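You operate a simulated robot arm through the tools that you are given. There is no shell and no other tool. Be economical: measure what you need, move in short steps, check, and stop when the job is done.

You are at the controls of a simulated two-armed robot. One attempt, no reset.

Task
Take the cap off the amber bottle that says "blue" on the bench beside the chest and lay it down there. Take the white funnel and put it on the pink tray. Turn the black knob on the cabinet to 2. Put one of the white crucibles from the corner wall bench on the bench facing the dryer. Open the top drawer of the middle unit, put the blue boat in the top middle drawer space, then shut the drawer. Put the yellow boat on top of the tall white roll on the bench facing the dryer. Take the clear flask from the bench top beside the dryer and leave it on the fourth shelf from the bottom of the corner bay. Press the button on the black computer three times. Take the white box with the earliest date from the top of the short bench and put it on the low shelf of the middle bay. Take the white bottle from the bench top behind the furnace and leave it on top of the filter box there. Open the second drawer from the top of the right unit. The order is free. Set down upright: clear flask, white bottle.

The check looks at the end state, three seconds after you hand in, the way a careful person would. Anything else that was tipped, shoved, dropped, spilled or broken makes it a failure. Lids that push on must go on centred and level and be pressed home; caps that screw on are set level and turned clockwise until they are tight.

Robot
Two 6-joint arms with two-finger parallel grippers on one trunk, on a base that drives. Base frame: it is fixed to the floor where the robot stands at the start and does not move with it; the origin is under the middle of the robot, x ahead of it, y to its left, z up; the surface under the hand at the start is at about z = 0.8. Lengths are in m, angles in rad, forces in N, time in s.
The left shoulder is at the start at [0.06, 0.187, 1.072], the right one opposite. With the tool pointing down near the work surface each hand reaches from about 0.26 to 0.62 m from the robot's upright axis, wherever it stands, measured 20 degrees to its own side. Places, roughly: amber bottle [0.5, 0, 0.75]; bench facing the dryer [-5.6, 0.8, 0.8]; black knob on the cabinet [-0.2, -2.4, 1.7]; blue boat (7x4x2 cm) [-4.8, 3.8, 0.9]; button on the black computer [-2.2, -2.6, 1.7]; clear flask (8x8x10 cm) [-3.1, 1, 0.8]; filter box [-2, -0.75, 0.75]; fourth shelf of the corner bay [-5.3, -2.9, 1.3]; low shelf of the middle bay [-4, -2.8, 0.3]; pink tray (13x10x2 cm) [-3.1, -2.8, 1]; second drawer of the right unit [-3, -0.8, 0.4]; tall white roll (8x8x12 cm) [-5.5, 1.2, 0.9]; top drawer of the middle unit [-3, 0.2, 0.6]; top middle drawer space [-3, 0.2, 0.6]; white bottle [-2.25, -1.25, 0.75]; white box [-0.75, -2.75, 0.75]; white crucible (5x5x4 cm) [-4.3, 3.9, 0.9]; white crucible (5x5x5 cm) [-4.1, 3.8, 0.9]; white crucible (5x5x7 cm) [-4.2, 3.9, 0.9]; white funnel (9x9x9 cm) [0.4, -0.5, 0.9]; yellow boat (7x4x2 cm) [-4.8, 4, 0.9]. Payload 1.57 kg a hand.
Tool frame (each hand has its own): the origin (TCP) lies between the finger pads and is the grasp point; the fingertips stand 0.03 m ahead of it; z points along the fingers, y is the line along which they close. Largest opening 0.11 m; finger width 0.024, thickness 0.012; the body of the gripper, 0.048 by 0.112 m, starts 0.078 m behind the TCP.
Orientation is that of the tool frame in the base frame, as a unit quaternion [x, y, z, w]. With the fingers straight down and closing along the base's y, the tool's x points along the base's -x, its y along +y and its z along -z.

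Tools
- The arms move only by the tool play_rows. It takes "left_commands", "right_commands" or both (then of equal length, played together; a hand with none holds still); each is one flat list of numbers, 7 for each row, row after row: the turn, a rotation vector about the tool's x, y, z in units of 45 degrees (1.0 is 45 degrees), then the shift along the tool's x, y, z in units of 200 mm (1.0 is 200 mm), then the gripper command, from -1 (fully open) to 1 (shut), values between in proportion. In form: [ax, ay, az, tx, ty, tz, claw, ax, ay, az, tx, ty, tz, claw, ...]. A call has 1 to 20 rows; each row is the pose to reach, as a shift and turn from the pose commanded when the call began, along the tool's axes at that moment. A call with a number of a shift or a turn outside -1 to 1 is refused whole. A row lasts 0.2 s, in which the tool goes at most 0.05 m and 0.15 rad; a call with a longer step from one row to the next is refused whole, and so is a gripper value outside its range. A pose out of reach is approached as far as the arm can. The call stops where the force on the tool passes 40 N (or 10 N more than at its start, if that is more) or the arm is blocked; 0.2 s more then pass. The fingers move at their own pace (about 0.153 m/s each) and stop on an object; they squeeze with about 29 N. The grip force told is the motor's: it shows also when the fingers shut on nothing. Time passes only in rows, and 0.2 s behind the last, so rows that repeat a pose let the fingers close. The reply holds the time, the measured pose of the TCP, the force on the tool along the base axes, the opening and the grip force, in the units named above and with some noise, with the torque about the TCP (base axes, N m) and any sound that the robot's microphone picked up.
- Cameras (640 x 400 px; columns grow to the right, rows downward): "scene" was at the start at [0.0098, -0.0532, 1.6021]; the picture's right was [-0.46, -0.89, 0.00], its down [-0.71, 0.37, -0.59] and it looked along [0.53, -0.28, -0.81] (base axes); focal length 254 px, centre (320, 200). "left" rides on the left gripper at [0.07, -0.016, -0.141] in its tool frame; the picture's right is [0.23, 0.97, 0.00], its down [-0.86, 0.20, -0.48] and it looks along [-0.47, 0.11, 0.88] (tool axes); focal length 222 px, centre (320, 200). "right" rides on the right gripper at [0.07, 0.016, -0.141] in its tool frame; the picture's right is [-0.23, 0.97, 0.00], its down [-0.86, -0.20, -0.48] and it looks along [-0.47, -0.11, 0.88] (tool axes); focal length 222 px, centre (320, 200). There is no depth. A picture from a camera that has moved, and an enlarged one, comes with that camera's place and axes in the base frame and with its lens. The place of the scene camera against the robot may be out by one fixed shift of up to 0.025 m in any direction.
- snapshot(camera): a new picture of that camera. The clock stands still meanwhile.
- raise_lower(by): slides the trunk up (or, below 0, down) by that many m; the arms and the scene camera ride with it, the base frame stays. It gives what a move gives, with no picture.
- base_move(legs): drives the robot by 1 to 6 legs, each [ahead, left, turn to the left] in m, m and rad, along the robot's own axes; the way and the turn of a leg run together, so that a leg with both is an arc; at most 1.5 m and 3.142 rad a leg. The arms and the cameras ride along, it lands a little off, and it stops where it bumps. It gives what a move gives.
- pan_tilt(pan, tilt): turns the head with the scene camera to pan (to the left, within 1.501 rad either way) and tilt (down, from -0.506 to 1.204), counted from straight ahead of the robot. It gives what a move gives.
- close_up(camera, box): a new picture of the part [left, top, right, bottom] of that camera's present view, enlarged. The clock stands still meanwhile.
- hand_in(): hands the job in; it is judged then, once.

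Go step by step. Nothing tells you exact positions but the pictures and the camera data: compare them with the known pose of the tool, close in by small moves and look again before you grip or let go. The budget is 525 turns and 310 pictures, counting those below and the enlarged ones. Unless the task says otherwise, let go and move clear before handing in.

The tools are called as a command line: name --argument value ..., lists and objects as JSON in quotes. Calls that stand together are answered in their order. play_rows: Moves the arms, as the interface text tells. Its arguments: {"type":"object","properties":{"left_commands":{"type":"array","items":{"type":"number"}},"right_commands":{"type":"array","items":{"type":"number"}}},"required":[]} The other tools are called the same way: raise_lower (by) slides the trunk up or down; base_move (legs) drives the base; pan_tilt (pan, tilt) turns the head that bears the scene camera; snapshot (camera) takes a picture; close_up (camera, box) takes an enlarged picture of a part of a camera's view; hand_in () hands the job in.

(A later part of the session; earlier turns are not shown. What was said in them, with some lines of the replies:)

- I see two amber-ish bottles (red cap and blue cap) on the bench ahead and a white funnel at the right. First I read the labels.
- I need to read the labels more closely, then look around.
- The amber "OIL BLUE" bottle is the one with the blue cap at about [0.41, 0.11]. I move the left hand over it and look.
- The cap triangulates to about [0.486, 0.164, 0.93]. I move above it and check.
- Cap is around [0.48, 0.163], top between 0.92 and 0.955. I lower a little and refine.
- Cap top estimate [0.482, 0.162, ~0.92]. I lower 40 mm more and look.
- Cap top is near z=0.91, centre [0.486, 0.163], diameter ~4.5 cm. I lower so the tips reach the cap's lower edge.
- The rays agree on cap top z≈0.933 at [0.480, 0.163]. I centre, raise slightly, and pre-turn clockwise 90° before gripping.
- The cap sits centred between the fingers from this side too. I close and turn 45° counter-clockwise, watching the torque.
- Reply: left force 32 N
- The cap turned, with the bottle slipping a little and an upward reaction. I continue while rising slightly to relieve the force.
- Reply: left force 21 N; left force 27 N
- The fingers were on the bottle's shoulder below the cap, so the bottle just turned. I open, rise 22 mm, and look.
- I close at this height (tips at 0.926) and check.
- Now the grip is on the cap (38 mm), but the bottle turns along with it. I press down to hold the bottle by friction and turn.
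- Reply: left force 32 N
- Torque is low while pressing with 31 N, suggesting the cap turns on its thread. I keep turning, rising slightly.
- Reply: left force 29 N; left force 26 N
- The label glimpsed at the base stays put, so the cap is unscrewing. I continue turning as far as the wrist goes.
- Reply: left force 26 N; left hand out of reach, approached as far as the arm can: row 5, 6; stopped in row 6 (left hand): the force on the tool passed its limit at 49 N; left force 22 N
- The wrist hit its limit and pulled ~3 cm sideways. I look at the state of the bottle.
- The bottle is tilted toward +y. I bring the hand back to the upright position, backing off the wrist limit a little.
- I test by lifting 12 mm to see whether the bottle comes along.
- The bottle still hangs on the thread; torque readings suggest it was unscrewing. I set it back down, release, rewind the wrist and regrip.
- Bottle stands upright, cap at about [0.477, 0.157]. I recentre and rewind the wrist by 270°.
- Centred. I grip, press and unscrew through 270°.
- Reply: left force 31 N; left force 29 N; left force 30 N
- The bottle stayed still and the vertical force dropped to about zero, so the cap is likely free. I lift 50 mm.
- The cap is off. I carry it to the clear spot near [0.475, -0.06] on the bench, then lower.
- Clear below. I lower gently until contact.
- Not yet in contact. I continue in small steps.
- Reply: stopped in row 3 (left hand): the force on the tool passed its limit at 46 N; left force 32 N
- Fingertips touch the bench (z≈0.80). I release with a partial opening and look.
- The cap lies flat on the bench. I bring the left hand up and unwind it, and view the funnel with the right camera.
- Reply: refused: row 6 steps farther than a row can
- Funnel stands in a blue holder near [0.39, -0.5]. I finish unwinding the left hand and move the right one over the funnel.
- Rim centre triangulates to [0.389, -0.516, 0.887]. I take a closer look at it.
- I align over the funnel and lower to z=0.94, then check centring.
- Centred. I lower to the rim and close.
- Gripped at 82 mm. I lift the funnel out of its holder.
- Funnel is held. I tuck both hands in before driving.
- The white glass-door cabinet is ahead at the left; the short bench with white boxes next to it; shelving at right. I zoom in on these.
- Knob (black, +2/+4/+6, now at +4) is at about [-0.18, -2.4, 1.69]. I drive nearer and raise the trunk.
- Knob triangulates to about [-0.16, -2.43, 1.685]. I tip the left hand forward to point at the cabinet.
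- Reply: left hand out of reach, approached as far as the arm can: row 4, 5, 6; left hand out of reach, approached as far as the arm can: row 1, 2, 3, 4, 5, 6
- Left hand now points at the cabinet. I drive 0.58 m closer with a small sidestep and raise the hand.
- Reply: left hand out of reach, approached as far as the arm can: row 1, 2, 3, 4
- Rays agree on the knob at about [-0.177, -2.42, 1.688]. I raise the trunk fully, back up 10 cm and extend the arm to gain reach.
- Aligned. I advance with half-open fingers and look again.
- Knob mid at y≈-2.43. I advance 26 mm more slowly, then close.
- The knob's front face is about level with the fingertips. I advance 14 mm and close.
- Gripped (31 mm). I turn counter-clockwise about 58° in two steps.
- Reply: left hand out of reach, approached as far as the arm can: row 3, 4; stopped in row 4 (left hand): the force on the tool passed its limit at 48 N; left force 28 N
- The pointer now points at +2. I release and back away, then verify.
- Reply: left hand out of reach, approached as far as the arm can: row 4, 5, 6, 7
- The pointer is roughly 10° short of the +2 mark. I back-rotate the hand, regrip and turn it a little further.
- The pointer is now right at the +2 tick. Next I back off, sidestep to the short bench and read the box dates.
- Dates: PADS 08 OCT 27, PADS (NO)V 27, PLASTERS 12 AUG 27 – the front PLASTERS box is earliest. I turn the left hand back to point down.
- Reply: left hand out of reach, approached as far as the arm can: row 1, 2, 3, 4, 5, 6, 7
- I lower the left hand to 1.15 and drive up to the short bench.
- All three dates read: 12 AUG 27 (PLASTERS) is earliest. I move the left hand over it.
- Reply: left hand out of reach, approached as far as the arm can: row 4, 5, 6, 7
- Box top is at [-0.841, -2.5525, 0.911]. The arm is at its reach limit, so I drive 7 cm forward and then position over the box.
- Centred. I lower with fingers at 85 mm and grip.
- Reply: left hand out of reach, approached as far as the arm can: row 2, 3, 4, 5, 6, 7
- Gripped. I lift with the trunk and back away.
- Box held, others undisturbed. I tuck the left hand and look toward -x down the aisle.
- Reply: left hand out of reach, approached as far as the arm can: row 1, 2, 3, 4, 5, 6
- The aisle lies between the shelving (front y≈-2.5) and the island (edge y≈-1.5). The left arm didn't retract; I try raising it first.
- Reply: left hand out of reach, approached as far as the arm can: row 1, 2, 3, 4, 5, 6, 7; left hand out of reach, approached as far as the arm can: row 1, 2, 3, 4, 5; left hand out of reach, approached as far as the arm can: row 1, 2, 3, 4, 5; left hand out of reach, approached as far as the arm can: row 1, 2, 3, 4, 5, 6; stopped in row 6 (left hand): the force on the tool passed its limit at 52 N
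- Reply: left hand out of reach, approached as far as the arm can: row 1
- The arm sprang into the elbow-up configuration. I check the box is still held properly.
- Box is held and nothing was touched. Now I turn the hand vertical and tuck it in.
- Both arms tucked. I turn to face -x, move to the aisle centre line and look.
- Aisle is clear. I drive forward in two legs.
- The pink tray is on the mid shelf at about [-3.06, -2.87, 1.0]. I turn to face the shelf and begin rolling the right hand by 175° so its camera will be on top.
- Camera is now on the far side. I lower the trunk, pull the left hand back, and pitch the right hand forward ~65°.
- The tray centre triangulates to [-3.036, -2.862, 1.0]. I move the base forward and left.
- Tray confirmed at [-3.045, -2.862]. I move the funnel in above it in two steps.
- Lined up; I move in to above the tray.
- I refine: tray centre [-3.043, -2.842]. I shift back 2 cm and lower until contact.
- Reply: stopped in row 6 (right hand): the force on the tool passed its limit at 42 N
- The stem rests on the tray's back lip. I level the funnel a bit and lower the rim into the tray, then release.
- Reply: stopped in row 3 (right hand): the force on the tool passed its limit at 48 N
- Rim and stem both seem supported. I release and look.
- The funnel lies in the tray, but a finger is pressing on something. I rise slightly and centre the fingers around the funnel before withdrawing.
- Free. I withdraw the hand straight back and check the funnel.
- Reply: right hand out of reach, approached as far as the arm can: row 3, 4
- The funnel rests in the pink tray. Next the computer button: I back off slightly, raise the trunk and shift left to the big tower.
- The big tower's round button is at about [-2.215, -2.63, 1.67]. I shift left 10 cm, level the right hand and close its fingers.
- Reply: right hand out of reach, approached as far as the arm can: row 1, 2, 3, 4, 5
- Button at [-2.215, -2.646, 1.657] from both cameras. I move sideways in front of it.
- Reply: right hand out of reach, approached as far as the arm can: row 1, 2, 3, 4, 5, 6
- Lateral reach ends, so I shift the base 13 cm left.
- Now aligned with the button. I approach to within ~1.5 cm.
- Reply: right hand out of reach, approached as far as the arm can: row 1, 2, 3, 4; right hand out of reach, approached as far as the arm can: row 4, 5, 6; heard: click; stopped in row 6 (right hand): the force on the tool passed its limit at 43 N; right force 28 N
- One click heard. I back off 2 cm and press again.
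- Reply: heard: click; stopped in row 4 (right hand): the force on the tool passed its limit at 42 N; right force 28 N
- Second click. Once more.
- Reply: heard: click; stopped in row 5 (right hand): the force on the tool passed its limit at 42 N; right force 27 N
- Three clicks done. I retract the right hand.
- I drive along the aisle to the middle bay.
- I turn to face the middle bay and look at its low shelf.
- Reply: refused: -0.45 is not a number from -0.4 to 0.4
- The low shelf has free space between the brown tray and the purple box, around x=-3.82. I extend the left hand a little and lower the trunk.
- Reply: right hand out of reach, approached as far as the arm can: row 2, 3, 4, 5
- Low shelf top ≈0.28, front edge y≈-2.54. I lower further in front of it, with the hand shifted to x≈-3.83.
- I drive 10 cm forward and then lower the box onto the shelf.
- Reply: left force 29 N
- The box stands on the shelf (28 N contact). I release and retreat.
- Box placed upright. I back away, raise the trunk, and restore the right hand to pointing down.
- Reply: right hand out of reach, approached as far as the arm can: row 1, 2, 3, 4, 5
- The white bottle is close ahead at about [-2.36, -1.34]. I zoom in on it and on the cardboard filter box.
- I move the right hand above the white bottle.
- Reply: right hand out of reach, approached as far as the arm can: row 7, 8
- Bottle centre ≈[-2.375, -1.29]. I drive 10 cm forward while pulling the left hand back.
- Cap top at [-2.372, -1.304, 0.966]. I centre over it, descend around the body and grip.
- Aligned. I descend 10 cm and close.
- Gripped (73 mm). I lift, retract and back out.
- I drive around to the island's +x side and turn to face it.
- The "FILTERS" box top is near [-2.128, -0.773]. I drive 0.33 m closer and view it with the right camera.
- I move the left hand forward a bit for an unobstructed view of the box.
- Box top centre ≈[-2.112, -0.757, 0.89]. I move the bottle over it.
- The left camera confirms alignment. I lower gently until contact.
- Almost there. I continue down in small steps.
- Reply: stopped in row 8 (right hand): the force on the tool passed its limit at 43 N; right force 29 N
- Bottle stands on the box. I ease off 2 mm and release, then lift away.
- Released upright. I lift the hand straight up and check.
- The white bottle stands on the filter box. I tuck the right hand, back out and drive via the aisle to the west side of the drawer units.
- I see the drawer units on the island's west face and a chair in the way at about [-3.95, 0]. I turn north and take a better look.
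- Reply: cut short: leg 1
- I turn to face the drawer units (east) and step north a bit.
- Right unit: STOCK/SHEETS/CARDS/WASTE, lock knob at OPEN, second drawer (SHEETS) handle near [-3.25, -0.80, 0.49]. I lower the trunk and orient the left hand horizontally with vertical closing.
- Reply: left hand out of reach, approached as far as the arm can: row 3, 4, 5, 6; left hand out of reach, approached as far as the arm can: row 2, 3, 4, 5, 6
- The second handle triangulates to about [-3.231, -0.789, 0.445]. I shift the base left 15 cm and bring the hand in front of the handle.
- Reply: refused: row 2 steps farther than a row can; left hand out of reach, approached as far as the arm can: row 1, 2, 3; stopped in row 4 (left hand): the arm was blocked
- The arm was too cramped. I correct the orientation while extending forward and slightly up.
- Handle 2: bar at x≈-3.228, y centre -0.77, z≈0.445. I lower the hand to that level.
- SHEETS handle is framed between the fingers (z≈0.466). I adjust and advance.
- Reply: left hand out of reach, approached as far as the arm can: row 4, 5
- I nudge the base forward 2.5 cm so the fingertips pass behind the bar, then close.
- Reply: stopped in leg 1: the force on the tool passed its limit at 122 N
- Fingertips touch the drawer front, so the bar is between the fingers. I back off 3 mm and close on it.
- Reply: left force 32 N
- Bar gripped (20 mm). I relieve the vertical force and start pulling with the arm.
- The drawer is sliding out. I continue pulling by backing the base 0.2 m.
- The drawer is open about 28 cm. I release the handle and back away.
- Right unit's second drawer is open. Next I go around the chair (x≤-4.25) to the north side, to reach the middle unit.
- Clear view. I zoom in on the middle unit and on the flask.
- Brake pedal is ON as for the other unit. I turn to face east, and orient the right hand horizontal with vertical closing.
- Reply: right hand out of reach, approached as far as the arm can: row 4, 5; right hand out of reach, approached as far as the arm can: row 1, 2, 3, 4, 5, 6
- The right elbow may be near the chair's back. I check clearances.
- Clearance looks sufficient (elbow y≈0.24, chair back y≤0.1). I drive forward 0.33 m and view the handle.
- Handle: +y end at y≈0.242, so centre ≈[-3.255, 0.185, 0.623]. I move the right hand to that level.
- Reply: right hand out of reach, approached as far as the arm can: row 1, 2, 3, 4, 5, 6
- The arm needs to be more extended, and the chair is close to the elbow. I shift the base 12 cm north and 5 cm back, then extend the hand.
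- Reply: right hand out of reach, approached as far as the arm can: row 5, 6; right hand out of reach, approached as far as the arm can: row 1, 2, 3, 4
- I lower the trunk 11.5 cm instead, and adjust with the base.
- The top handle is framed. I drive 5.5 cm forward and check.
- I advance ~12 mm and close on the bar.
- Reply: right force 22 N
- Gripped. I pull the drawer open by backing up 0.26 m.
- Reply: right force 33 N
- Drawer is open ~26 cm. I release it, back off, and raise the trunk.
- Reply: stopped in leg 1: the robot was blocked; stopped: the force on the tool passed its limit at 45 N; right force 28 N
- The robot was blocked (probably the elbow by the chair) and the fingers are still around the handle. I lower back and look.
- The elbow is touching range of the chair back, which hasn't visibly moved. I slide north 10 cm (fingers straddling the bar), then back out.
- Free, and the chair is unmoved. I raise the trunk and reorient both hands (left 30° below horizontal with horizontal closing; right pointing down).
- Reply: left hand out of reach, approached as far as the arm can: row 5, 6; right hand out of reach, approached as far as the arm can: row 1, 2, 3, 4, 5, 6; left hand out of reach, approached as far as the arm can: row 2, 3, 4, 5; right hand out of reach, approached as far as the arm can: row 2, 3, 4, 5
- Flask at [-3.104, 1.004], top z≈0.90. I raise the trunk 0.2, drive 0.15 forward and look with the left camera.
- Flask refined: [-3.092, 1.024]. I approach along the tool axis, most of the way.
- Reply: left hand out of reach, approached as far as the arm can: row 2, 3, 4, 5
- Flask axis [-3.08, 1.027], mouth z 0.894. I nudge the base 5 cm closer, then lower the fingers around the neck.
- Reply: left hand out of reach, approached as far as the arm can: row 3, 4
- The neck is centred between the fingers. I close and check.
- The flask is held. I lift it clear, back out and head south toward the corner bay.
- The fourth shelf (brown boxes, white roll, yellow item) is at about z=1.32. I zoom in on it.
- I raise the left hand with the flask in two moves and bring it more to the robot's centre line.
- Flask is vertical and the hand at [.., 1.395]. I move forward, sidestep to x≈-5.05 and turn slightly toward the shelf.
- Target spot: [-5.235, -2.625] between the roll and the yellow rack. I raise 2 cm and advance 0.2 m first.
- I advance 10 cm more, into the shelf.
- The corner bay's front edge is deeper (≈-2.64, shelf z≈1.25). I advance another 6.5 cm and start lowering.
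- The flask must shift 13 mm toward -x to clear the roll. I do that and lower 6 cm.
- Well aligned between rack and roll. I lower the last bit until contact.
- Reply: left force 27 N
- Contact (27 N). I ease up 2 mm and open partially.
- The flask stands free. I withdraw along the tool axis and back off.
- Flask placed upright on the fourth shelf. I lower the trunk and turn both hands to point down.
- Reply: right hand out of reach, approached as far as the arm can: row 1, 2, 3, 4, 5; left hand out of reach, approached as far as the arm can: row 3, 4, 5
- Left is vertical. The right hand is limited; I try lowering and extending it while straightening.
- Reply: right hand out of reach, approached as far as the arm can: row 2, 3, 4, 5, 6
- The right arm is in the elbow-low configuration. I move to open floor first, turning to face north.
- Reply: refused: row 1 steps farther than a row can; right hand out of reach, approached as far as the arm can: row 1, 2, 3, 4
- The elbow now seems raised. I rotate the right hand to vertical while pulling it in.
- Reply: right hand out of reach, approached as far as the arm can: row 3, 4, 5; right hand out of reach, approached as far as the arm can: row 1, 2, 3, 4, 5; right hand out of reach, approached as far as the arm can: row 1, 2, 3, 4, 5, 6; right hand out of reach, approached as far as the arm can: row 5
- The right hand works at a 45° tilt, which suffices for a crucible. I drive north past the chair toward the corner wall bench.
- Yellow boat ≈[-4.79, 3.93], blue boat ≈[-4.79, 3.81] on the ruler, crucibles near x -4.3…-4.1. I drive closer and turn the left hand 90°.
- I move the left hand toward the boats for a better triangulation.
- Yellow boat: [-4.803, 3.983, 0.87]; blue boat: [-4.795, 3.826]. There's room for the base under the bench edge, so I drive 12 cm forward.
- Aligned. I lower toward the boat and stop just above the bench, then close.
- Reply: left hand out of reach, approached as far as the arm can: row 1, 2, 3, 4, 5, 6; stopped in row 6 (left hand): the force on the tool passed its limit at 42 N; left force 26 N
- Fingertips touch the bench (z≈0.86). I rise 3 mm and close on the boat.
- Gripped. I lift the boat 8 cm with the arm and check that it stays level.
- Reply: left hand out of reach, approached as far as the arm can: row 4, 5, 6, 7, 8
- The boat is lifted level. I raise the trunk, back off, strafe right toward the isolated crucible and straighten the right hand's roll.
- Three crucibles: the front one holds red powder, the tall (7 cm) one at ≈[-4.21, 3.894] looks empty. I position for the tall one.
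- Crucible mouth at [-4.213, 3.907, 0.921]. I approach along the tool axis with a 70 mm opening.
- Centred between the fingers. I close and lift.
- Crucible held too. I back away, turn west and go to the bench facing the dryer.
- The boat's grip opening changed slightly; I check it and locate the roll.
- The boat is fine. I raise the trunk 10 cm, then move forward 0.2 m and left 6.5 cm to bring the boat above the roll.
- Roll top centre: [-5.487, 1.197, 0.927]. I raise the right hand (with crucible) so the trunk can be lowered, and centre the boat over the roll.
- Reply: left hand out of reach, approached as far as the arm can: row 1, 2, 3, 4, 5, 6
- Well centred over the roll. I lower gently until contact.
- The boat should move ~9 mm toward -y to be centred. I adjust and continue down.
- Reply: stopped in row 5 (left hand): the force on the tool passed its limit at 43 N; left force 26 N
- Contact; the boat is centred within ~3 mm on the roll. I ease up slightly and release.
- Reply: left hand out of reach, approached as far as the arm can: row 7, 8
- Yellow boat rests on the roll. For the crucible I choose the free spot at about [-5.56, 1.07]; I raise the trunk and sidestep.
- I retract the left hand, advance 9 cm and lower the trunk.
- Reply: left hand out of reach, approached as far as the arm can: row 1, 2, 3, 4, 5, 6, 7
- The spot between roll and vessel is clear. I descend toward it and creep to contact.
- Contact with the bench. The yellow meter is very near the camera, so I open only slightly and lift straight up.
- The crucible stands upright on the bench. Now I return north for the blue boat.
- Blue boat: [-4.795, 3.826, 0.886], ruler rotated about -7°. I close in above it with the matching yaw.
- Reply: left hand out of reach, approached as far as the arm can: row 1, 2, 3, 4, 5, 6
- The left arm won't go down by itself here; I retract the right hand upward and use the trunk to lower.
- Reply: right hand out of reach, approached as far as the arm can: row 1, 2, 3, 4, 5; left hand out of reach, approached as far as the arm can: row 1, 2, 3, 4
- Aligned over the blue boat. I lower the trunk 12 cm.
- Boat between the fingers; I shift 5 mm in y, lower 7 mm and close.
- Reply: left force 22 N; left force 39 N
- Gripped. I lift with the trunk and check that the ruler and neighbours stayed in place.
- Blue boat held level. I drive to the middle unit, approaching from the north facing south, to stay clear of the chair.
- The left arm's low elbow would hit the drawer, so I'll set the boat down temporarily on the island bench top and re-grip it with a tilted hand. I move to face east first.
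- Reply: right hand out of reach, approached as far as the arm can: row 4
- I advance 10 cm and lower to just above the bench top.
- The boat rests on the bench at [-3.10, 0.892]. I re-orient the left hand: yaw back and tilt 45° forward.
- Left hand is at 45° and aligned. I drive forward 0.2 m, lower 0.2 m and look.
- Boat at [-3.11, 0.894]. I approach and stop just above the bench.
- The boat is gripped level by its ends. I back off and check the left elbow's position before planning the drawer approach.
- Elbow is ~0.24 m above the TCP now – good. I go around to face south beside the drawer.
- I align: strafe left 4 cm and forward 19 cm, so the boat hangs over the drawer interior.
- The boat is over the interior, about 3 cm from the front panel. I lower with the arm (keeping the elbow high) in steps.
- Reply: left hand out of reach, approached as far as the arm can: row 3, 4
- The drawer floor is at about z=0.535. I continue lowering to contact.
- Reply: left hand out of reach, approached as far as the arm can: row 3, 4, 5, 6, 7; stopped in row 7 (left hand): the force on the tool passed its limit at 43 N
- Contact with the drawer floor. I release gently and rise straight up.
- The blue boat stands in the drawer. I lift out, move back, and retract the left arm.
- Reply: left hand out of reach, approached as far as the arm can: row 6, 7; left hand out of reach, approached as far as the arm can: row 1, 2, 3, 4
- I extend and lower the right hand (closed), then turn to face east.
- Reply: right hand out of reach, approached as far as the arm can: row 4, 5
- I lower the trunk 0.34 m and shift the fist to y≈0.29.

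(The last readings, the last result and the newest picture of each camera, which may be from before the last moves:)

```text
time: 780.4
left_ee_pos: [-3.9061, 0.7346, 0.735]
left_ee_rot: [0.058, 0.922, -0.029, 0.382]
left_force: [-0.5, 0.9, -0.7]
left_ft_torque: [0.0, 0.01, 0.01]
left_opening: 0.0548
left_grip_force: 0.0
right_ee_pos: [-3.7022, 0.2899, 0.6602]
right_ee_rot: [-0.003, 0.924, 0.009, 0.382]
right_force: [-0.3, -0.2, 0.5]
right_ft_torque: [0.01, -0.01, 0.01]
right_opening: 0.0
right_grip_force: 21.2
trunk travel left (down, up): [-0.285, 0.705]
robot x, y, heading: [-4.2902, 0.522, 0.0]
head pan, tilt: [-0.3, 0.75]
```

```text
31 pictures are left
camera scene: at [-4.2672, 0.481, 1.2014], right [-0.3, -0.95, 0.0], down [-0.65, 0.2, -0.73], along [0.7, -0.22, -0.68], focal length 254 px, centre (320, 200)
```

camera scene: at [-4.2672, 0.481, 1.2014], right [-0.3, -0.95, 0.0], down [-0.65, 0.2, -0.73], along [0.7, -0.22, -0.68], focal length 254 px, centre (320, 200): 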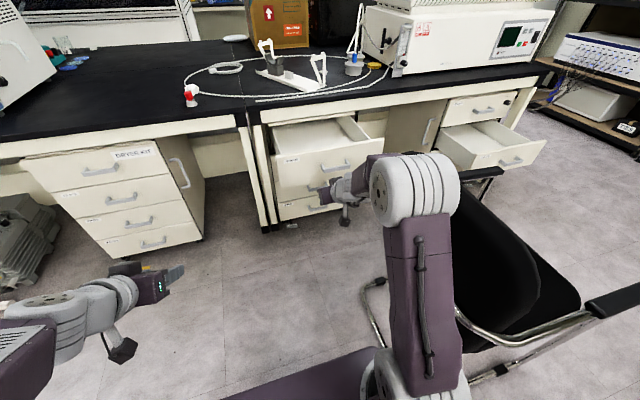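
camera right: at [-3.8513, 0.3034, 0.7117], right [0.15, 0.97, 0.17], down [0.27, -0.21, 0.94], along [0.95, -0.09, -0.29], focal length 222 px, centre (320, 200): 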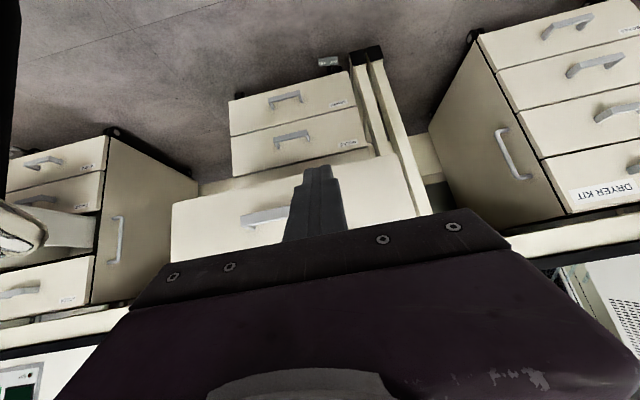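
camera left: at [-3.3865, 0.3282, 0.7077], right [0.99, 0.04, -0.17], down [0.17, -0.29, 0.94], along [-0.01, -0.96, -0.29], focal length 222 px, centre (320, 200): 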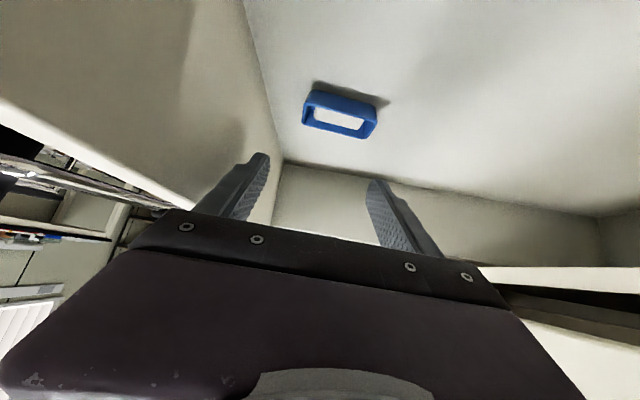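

The panel extends to y≈0.41, so I shift 6 cm north for chair clearance and drive forward to push the drawer.

base_move --legs '[[0, 0.06, 0], [0.18, 0, 0]]'

base_move --legs '[[0.15, 0, 0]]'

snapshot --camera "right"

```text
time: 782.5
left_ee_pos: [-3.7262, 0.7965, 0.7352]
left_ee_rot: [0.058, 0.922, -0.028, 0.381]
left_force: [0.6, -0.6, 0.3]
left_ft_torque: [0.0, 0.01, 0.0]
left_opening: 0.0548
left_grip_force: 0.1
right_ee_pos: [-3.5216, 0.351, 0.6596]
right_ee_rot: [-0.004, 0.924, 0.009, 0.381]
right_force: [0.0, 0.7, -0.5]
right_ft_torque: [0.02, 0.01, 0.0]
right_opening: 0.0001
right_grip_force: 20.8
trunk travel left (down, up): [-0.285, 0.705]
robot x, y, heading: [-4.1119, 0.5837, -0.001]
head pan, tilt: [-0.3, 0.75]
```

```text
time: 783.9
left_ee_pos: [-3.5748, 0.7958, 0.7343]
left_ee_rot: [0.058, 0.922, -0.029, 0.382]
left_force: [-0.1, -0.2, 0.9]
left_ft_torque: [0.02, 0.02, -0.01]
left_opening: 0.055
left_grip_force: 0.0
right_ee_pos: [-3.3696, 0.3505, 0.6592]
right_ee_rot: [-0.004, 0.924, 0.009, 0.382]
right_force: [0.5, -0.3, 0.6]
right_ft_torque: [0.01, -0.06, -0.02]
right_opening: 0.0
right_grip_force: 21.4
trunk travel left (down, up): [-0.285, 0.705]
robot x, y, heading: [-3.9596, 0.5858, -0.003]
head pan, tilt: [-0.3, 0.75]
```

```text
30 pictures are left
camera right: at [-3.5195, 0.3638, 0.7112], right [0.15, 0.97, 0.17], down [0.27, -0.21, 0.94], along [0.95, -0.09, -0.29], focal length 222 px, centre (320, 200)
```

right: 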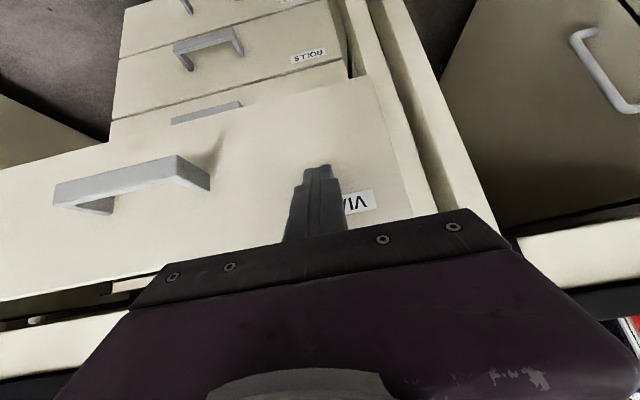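

The drawer is moving in. I push the remaining ~12 cm.

base_move --legs '[[0.1, 0, 0]]'

base_move --legs '[[0.03, 0, 0]]'

snapshot --camera "right"

close_up --camera "scene" --box '[200, 80, 480, 260]'

```text
time: 785.0
left_ee_pos: [-3.4761, 0.7959, 0.7337]
left_ee_rot: [0.058, 0.922, -0.028, 0.381]
left_force: [0.0, -0.3, 0.0]
left_ft_torque: [0.03, 0.01, -0.02]
left_opening: 0.055
left_grip_force: 0.0
right_ee_pos: [-3.2721, 0.3494, 0.6609]
right_ee_rot: [-0.004, 0.924, 0.009, 0.382]
right_force: [0.8, 0.0, 0.0]
right_ft_torque: [0.01, -0.01, 0.02]
right_opening: 0.0
right_grip_force: 21.4
trunk travel left (down, up): [-0.285, 0.705]
robot x, y, heading: [-3.8591, 0.5879, 0.0]
head pan, tilt: [-0.3, 0.75]
```

```text
time: 785.9
left_ee_pos: [-3.45, 0.7941, 0.7355]
left_ee_rot: [0.06, 0.922, -0.03, 0.381]
left_force: [-0.2, 0.3, -0.8]
left_ft_torque: [0.03, 0.05, 0.05]
left_opening: 0.0548
left_grip_force: 0.1
right_ee_pos: [-3.2489, 0.3497, 0.6593]
right_ee_rot: [-0.003, 0.925, 0.008, 0.38]
right_force: [-5.9, 0.7, 2.2]
right_ft_torque: [-0.01, -0.02, -0.01]
right_opening: 0.0
right_grip_force: 21.4
trunk travel left (down, up): [-0.285, 0.705]
robot x, y, heading: [-3.8336, 0.5787, -0.004]
head pan, tilt: [-0.3, 0.75]
stopped in leg 1: the force on the tool passed its limit at 123 N (the readings are from after the stop); the commanded pose is now the measured one
```

```text
29 pictures are left
camera right: at [-3.3982, 0.3628, 0.7114], right [0.15, 0.97, 0.17], down [0.27, -0.21, 0.94], along [0.95, -0.09, -0.3], focal length 222 px, centre (320, 200)
```

right: 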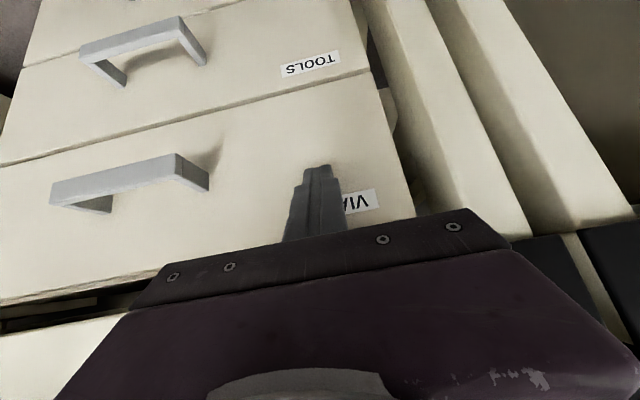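

```text
2.22 times, centred on (340, 170) of scene
camera zoom: at [-3.8118, 0.5402, 1.2013], right [-0.3, -0.95, 0.0], down [-0.65, 0.2, -0.73], along [0.7, -0.22, -0.68], focal length 564 px, centre (276, 267)
```

zoom: 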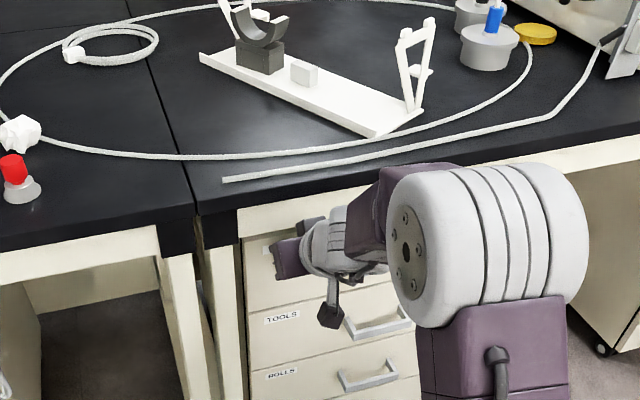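

The drawer is shut (hard stop, fronts flush). I back straight out and verify.

base_move --legs '[[-0.4, 0, 0]]'

raise_lower --by 0.35

snapshot --camera "scene"

```text
time: 788.4
left_ee_pos: [-3.8545, 0.7977, 0.7347]
left_ee_rot: [0.056, 0.923, -0.027, 0.381]
left_force: [-0.4, 0.5, 0.2]
left_ft_torque: [0.0, 0.03, -0.02]
left_opening: 0.055
left_grip_force: 0.1
right_ee_pos: [-3.6499, 0.3536, 0.6589]
right_ee_rot: [-0.007, 0.925, 0.009, 0.379]
right_force: [0.0, 0.3, -0.2]
right_ft_torque: [0.01, -0.02, 0.04]
right_opening: 0.0001
right_grip_force: 21.4
trunk travel left (down, up): [-0.285, 0.705]
robot x, y, heading: [-4.2357, 0.5835, 0.004]
head pan, tilt: [-0.3, 0.75]
```

```text
time: 791.9
left_ee_pos: [-3.8545, 0.7972, 1.0848]
left_ee_rot: [0.055, 0.922, -0.028, 0.381]
left_force: [-0.1, -0.2, -0.2]
left_ft_torque: [0.0, 0.02, 0.01]
left_opening: 0.0551
left_grip_force: 0.1
right_ee_pos: [-3.6493, 0.3544, 1.0097]
right_ee_rot: [-0.007, 0.925, 0.01, 0.379]
right_force: [0.7, -0.3, 1.4]
right_ft_torque: [0.01, 0.01, -0.03]
right_opening: 0.0
right_grip_force: 22.1
trunk travel left (down, up): [-0.635, 0.355]
robot x, y, heading: [-4.2398, 0.5844, 0.002]
head pan, tilt: [-0.3, 0.75]
```

```text
27 pictures are left
camera scene: at [-4.2133, 0.5402, 1.5513], right [-0.29, -0.96, 0.0], down [-0.65, 0.2, -0.73], along [0.7, -0.21, -0.68], focal length 254 px, centre (320, 200)
```

scene: 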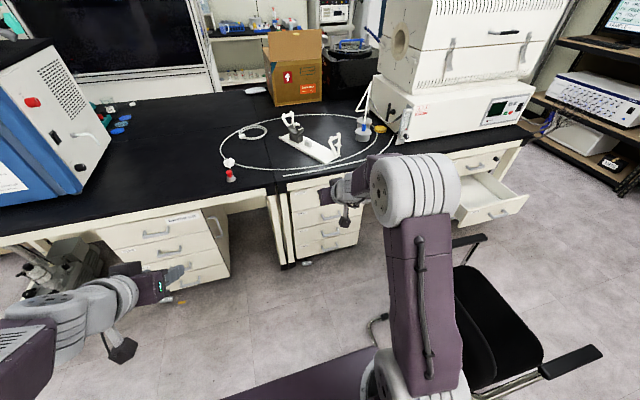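

close_up --camera "scene" --box '[270, 140, 540, 270]'

base_move --legs '[[0, 0.2, 0], [0, 0, 1.57]]'

pan_tilt --pan 1.2 --tilt 0.5

snapshot --camera "scene"

```text
2.37 times, centred on (405, 205) of scene
camera zoom: at [-4.2133, 0.5402, 1.5513], right [-0.29, -0.96, 0.0], down [-0.65, 0.2, -0.73], along [0.7, -0.21, -0.68], focal length 601 px, centre (118, 188)
```

zoom: 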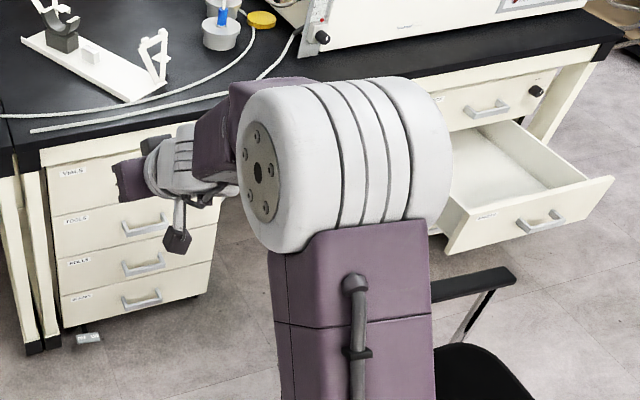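

```text
time: 797.3
left_ee_pos: [-4.4515, 1.1679, 1.0855]
left_ee_rot: [-0.613, 0.692, 0.25, 0.289]
left_force: [0.6, -0.7, -0.6]
left_ft_torque: [-0.01, 0.03, 0.0]
left_opening: 0.0552
left_grip_force: 0.1
right_ee_pos: [-4.0068, 1.3711, 1.008]
right_ee_rot: [0.659, -0.65, -0.274, -0.261]
right_force: [0.5, 0.1, -0.2]
right_ft_torque: [0.0, -0.01, 0.0]
right_opening: 0.0
right_grip_force: 21.4
trunk travel left (down, up): [-0.635, 0.355]
robot x, y, heading: [-4.2375, 0.7828, 1.571]
head pan, tilt: [-0.3, 0.75]
```

```text
time: 798.9
left_ee_pos: [-4.4516, 1.1677, 1.084]
left_ee_rot: [-0.612, 0.692, 0.25, 0.29]
left_force: [0.1, -0.1, -0.2]
left_ft_torque: [-0.03, 0.0, 0.01]
left_opening: 0.0552
left_grip_force: 0.0
right_ee_pos: [-4.0072, 1.372, 1.0092]
right_ee_rot: [0.659, -0.65, -0.275, -0.261]
right_force: [-0.7, -0.3, -0.8]
right_ft_torque: [-0.01, 0.04, -0.01]
right_opening: 0.0002
right_grip_force: 21.7
trunk travel left (down, up): [-0.635, 0.355]
robot x, y, heading: [-4.239, 0.7864, 1.572]
head pan, tilt: [1.201, 0.499]
```

```text
25 pictures are left
camera scene: at [-4.3183, 0.7397, 1.5733], right [0.36, 0.93, 0.0], down [0.45, -0.17, -0.88], along [-0.82, 0.32, -0.48], focal length 254 px, centre (320, 200)
```

scene: 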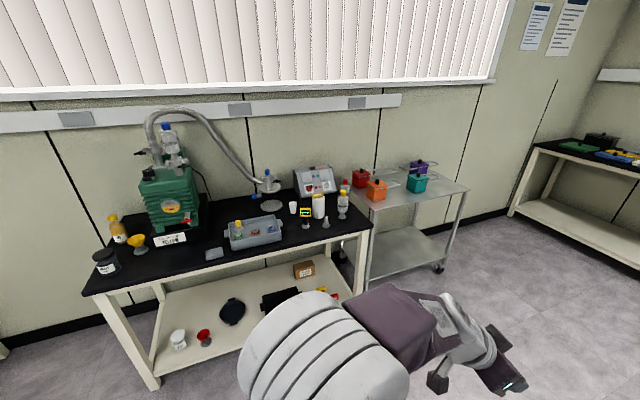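

close_up --camera "scene" --box '[270, 170, 370, 240]'

```text
5.71 times, centred on (320, 205) of scene
camera zoom: at [-4.3183, 0.7397, 1.5733], right [0.36, 0.93, 0.0], down [0.45, -0.17, -0.88], along [-0.82, 0.32, -0.48], focal length 1449 px, centre (320, 171)
```

zoom: 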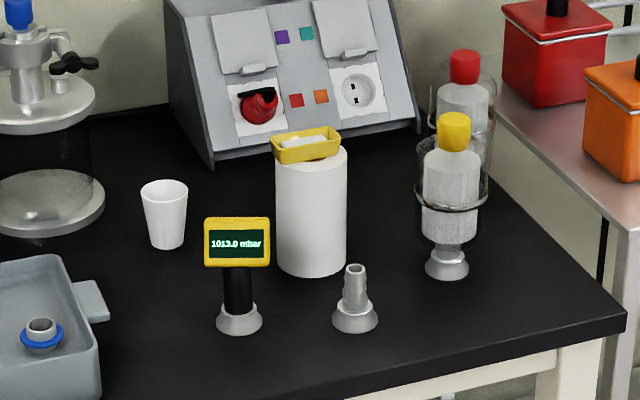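

Everything is in place: the yellow boat sits on the roll, the crucible is upright, the middle drawer is shut and the right unit's second drawer is open. Both hands are empty and clear, so I hand in.

hand_in

```text
The job is handed in.
```

I finished every step and handed the job in with both hands empty and clear. I saw each placement right after making it, except the blue boat, which is shut in the drawer, so I couldn't check it again after closing. The cap, funnel and white box haven't been looked at since I placed them.

While opening the middle drawer, my right elbow came up against the back of the chair. The chair showed no movement in the pictures.
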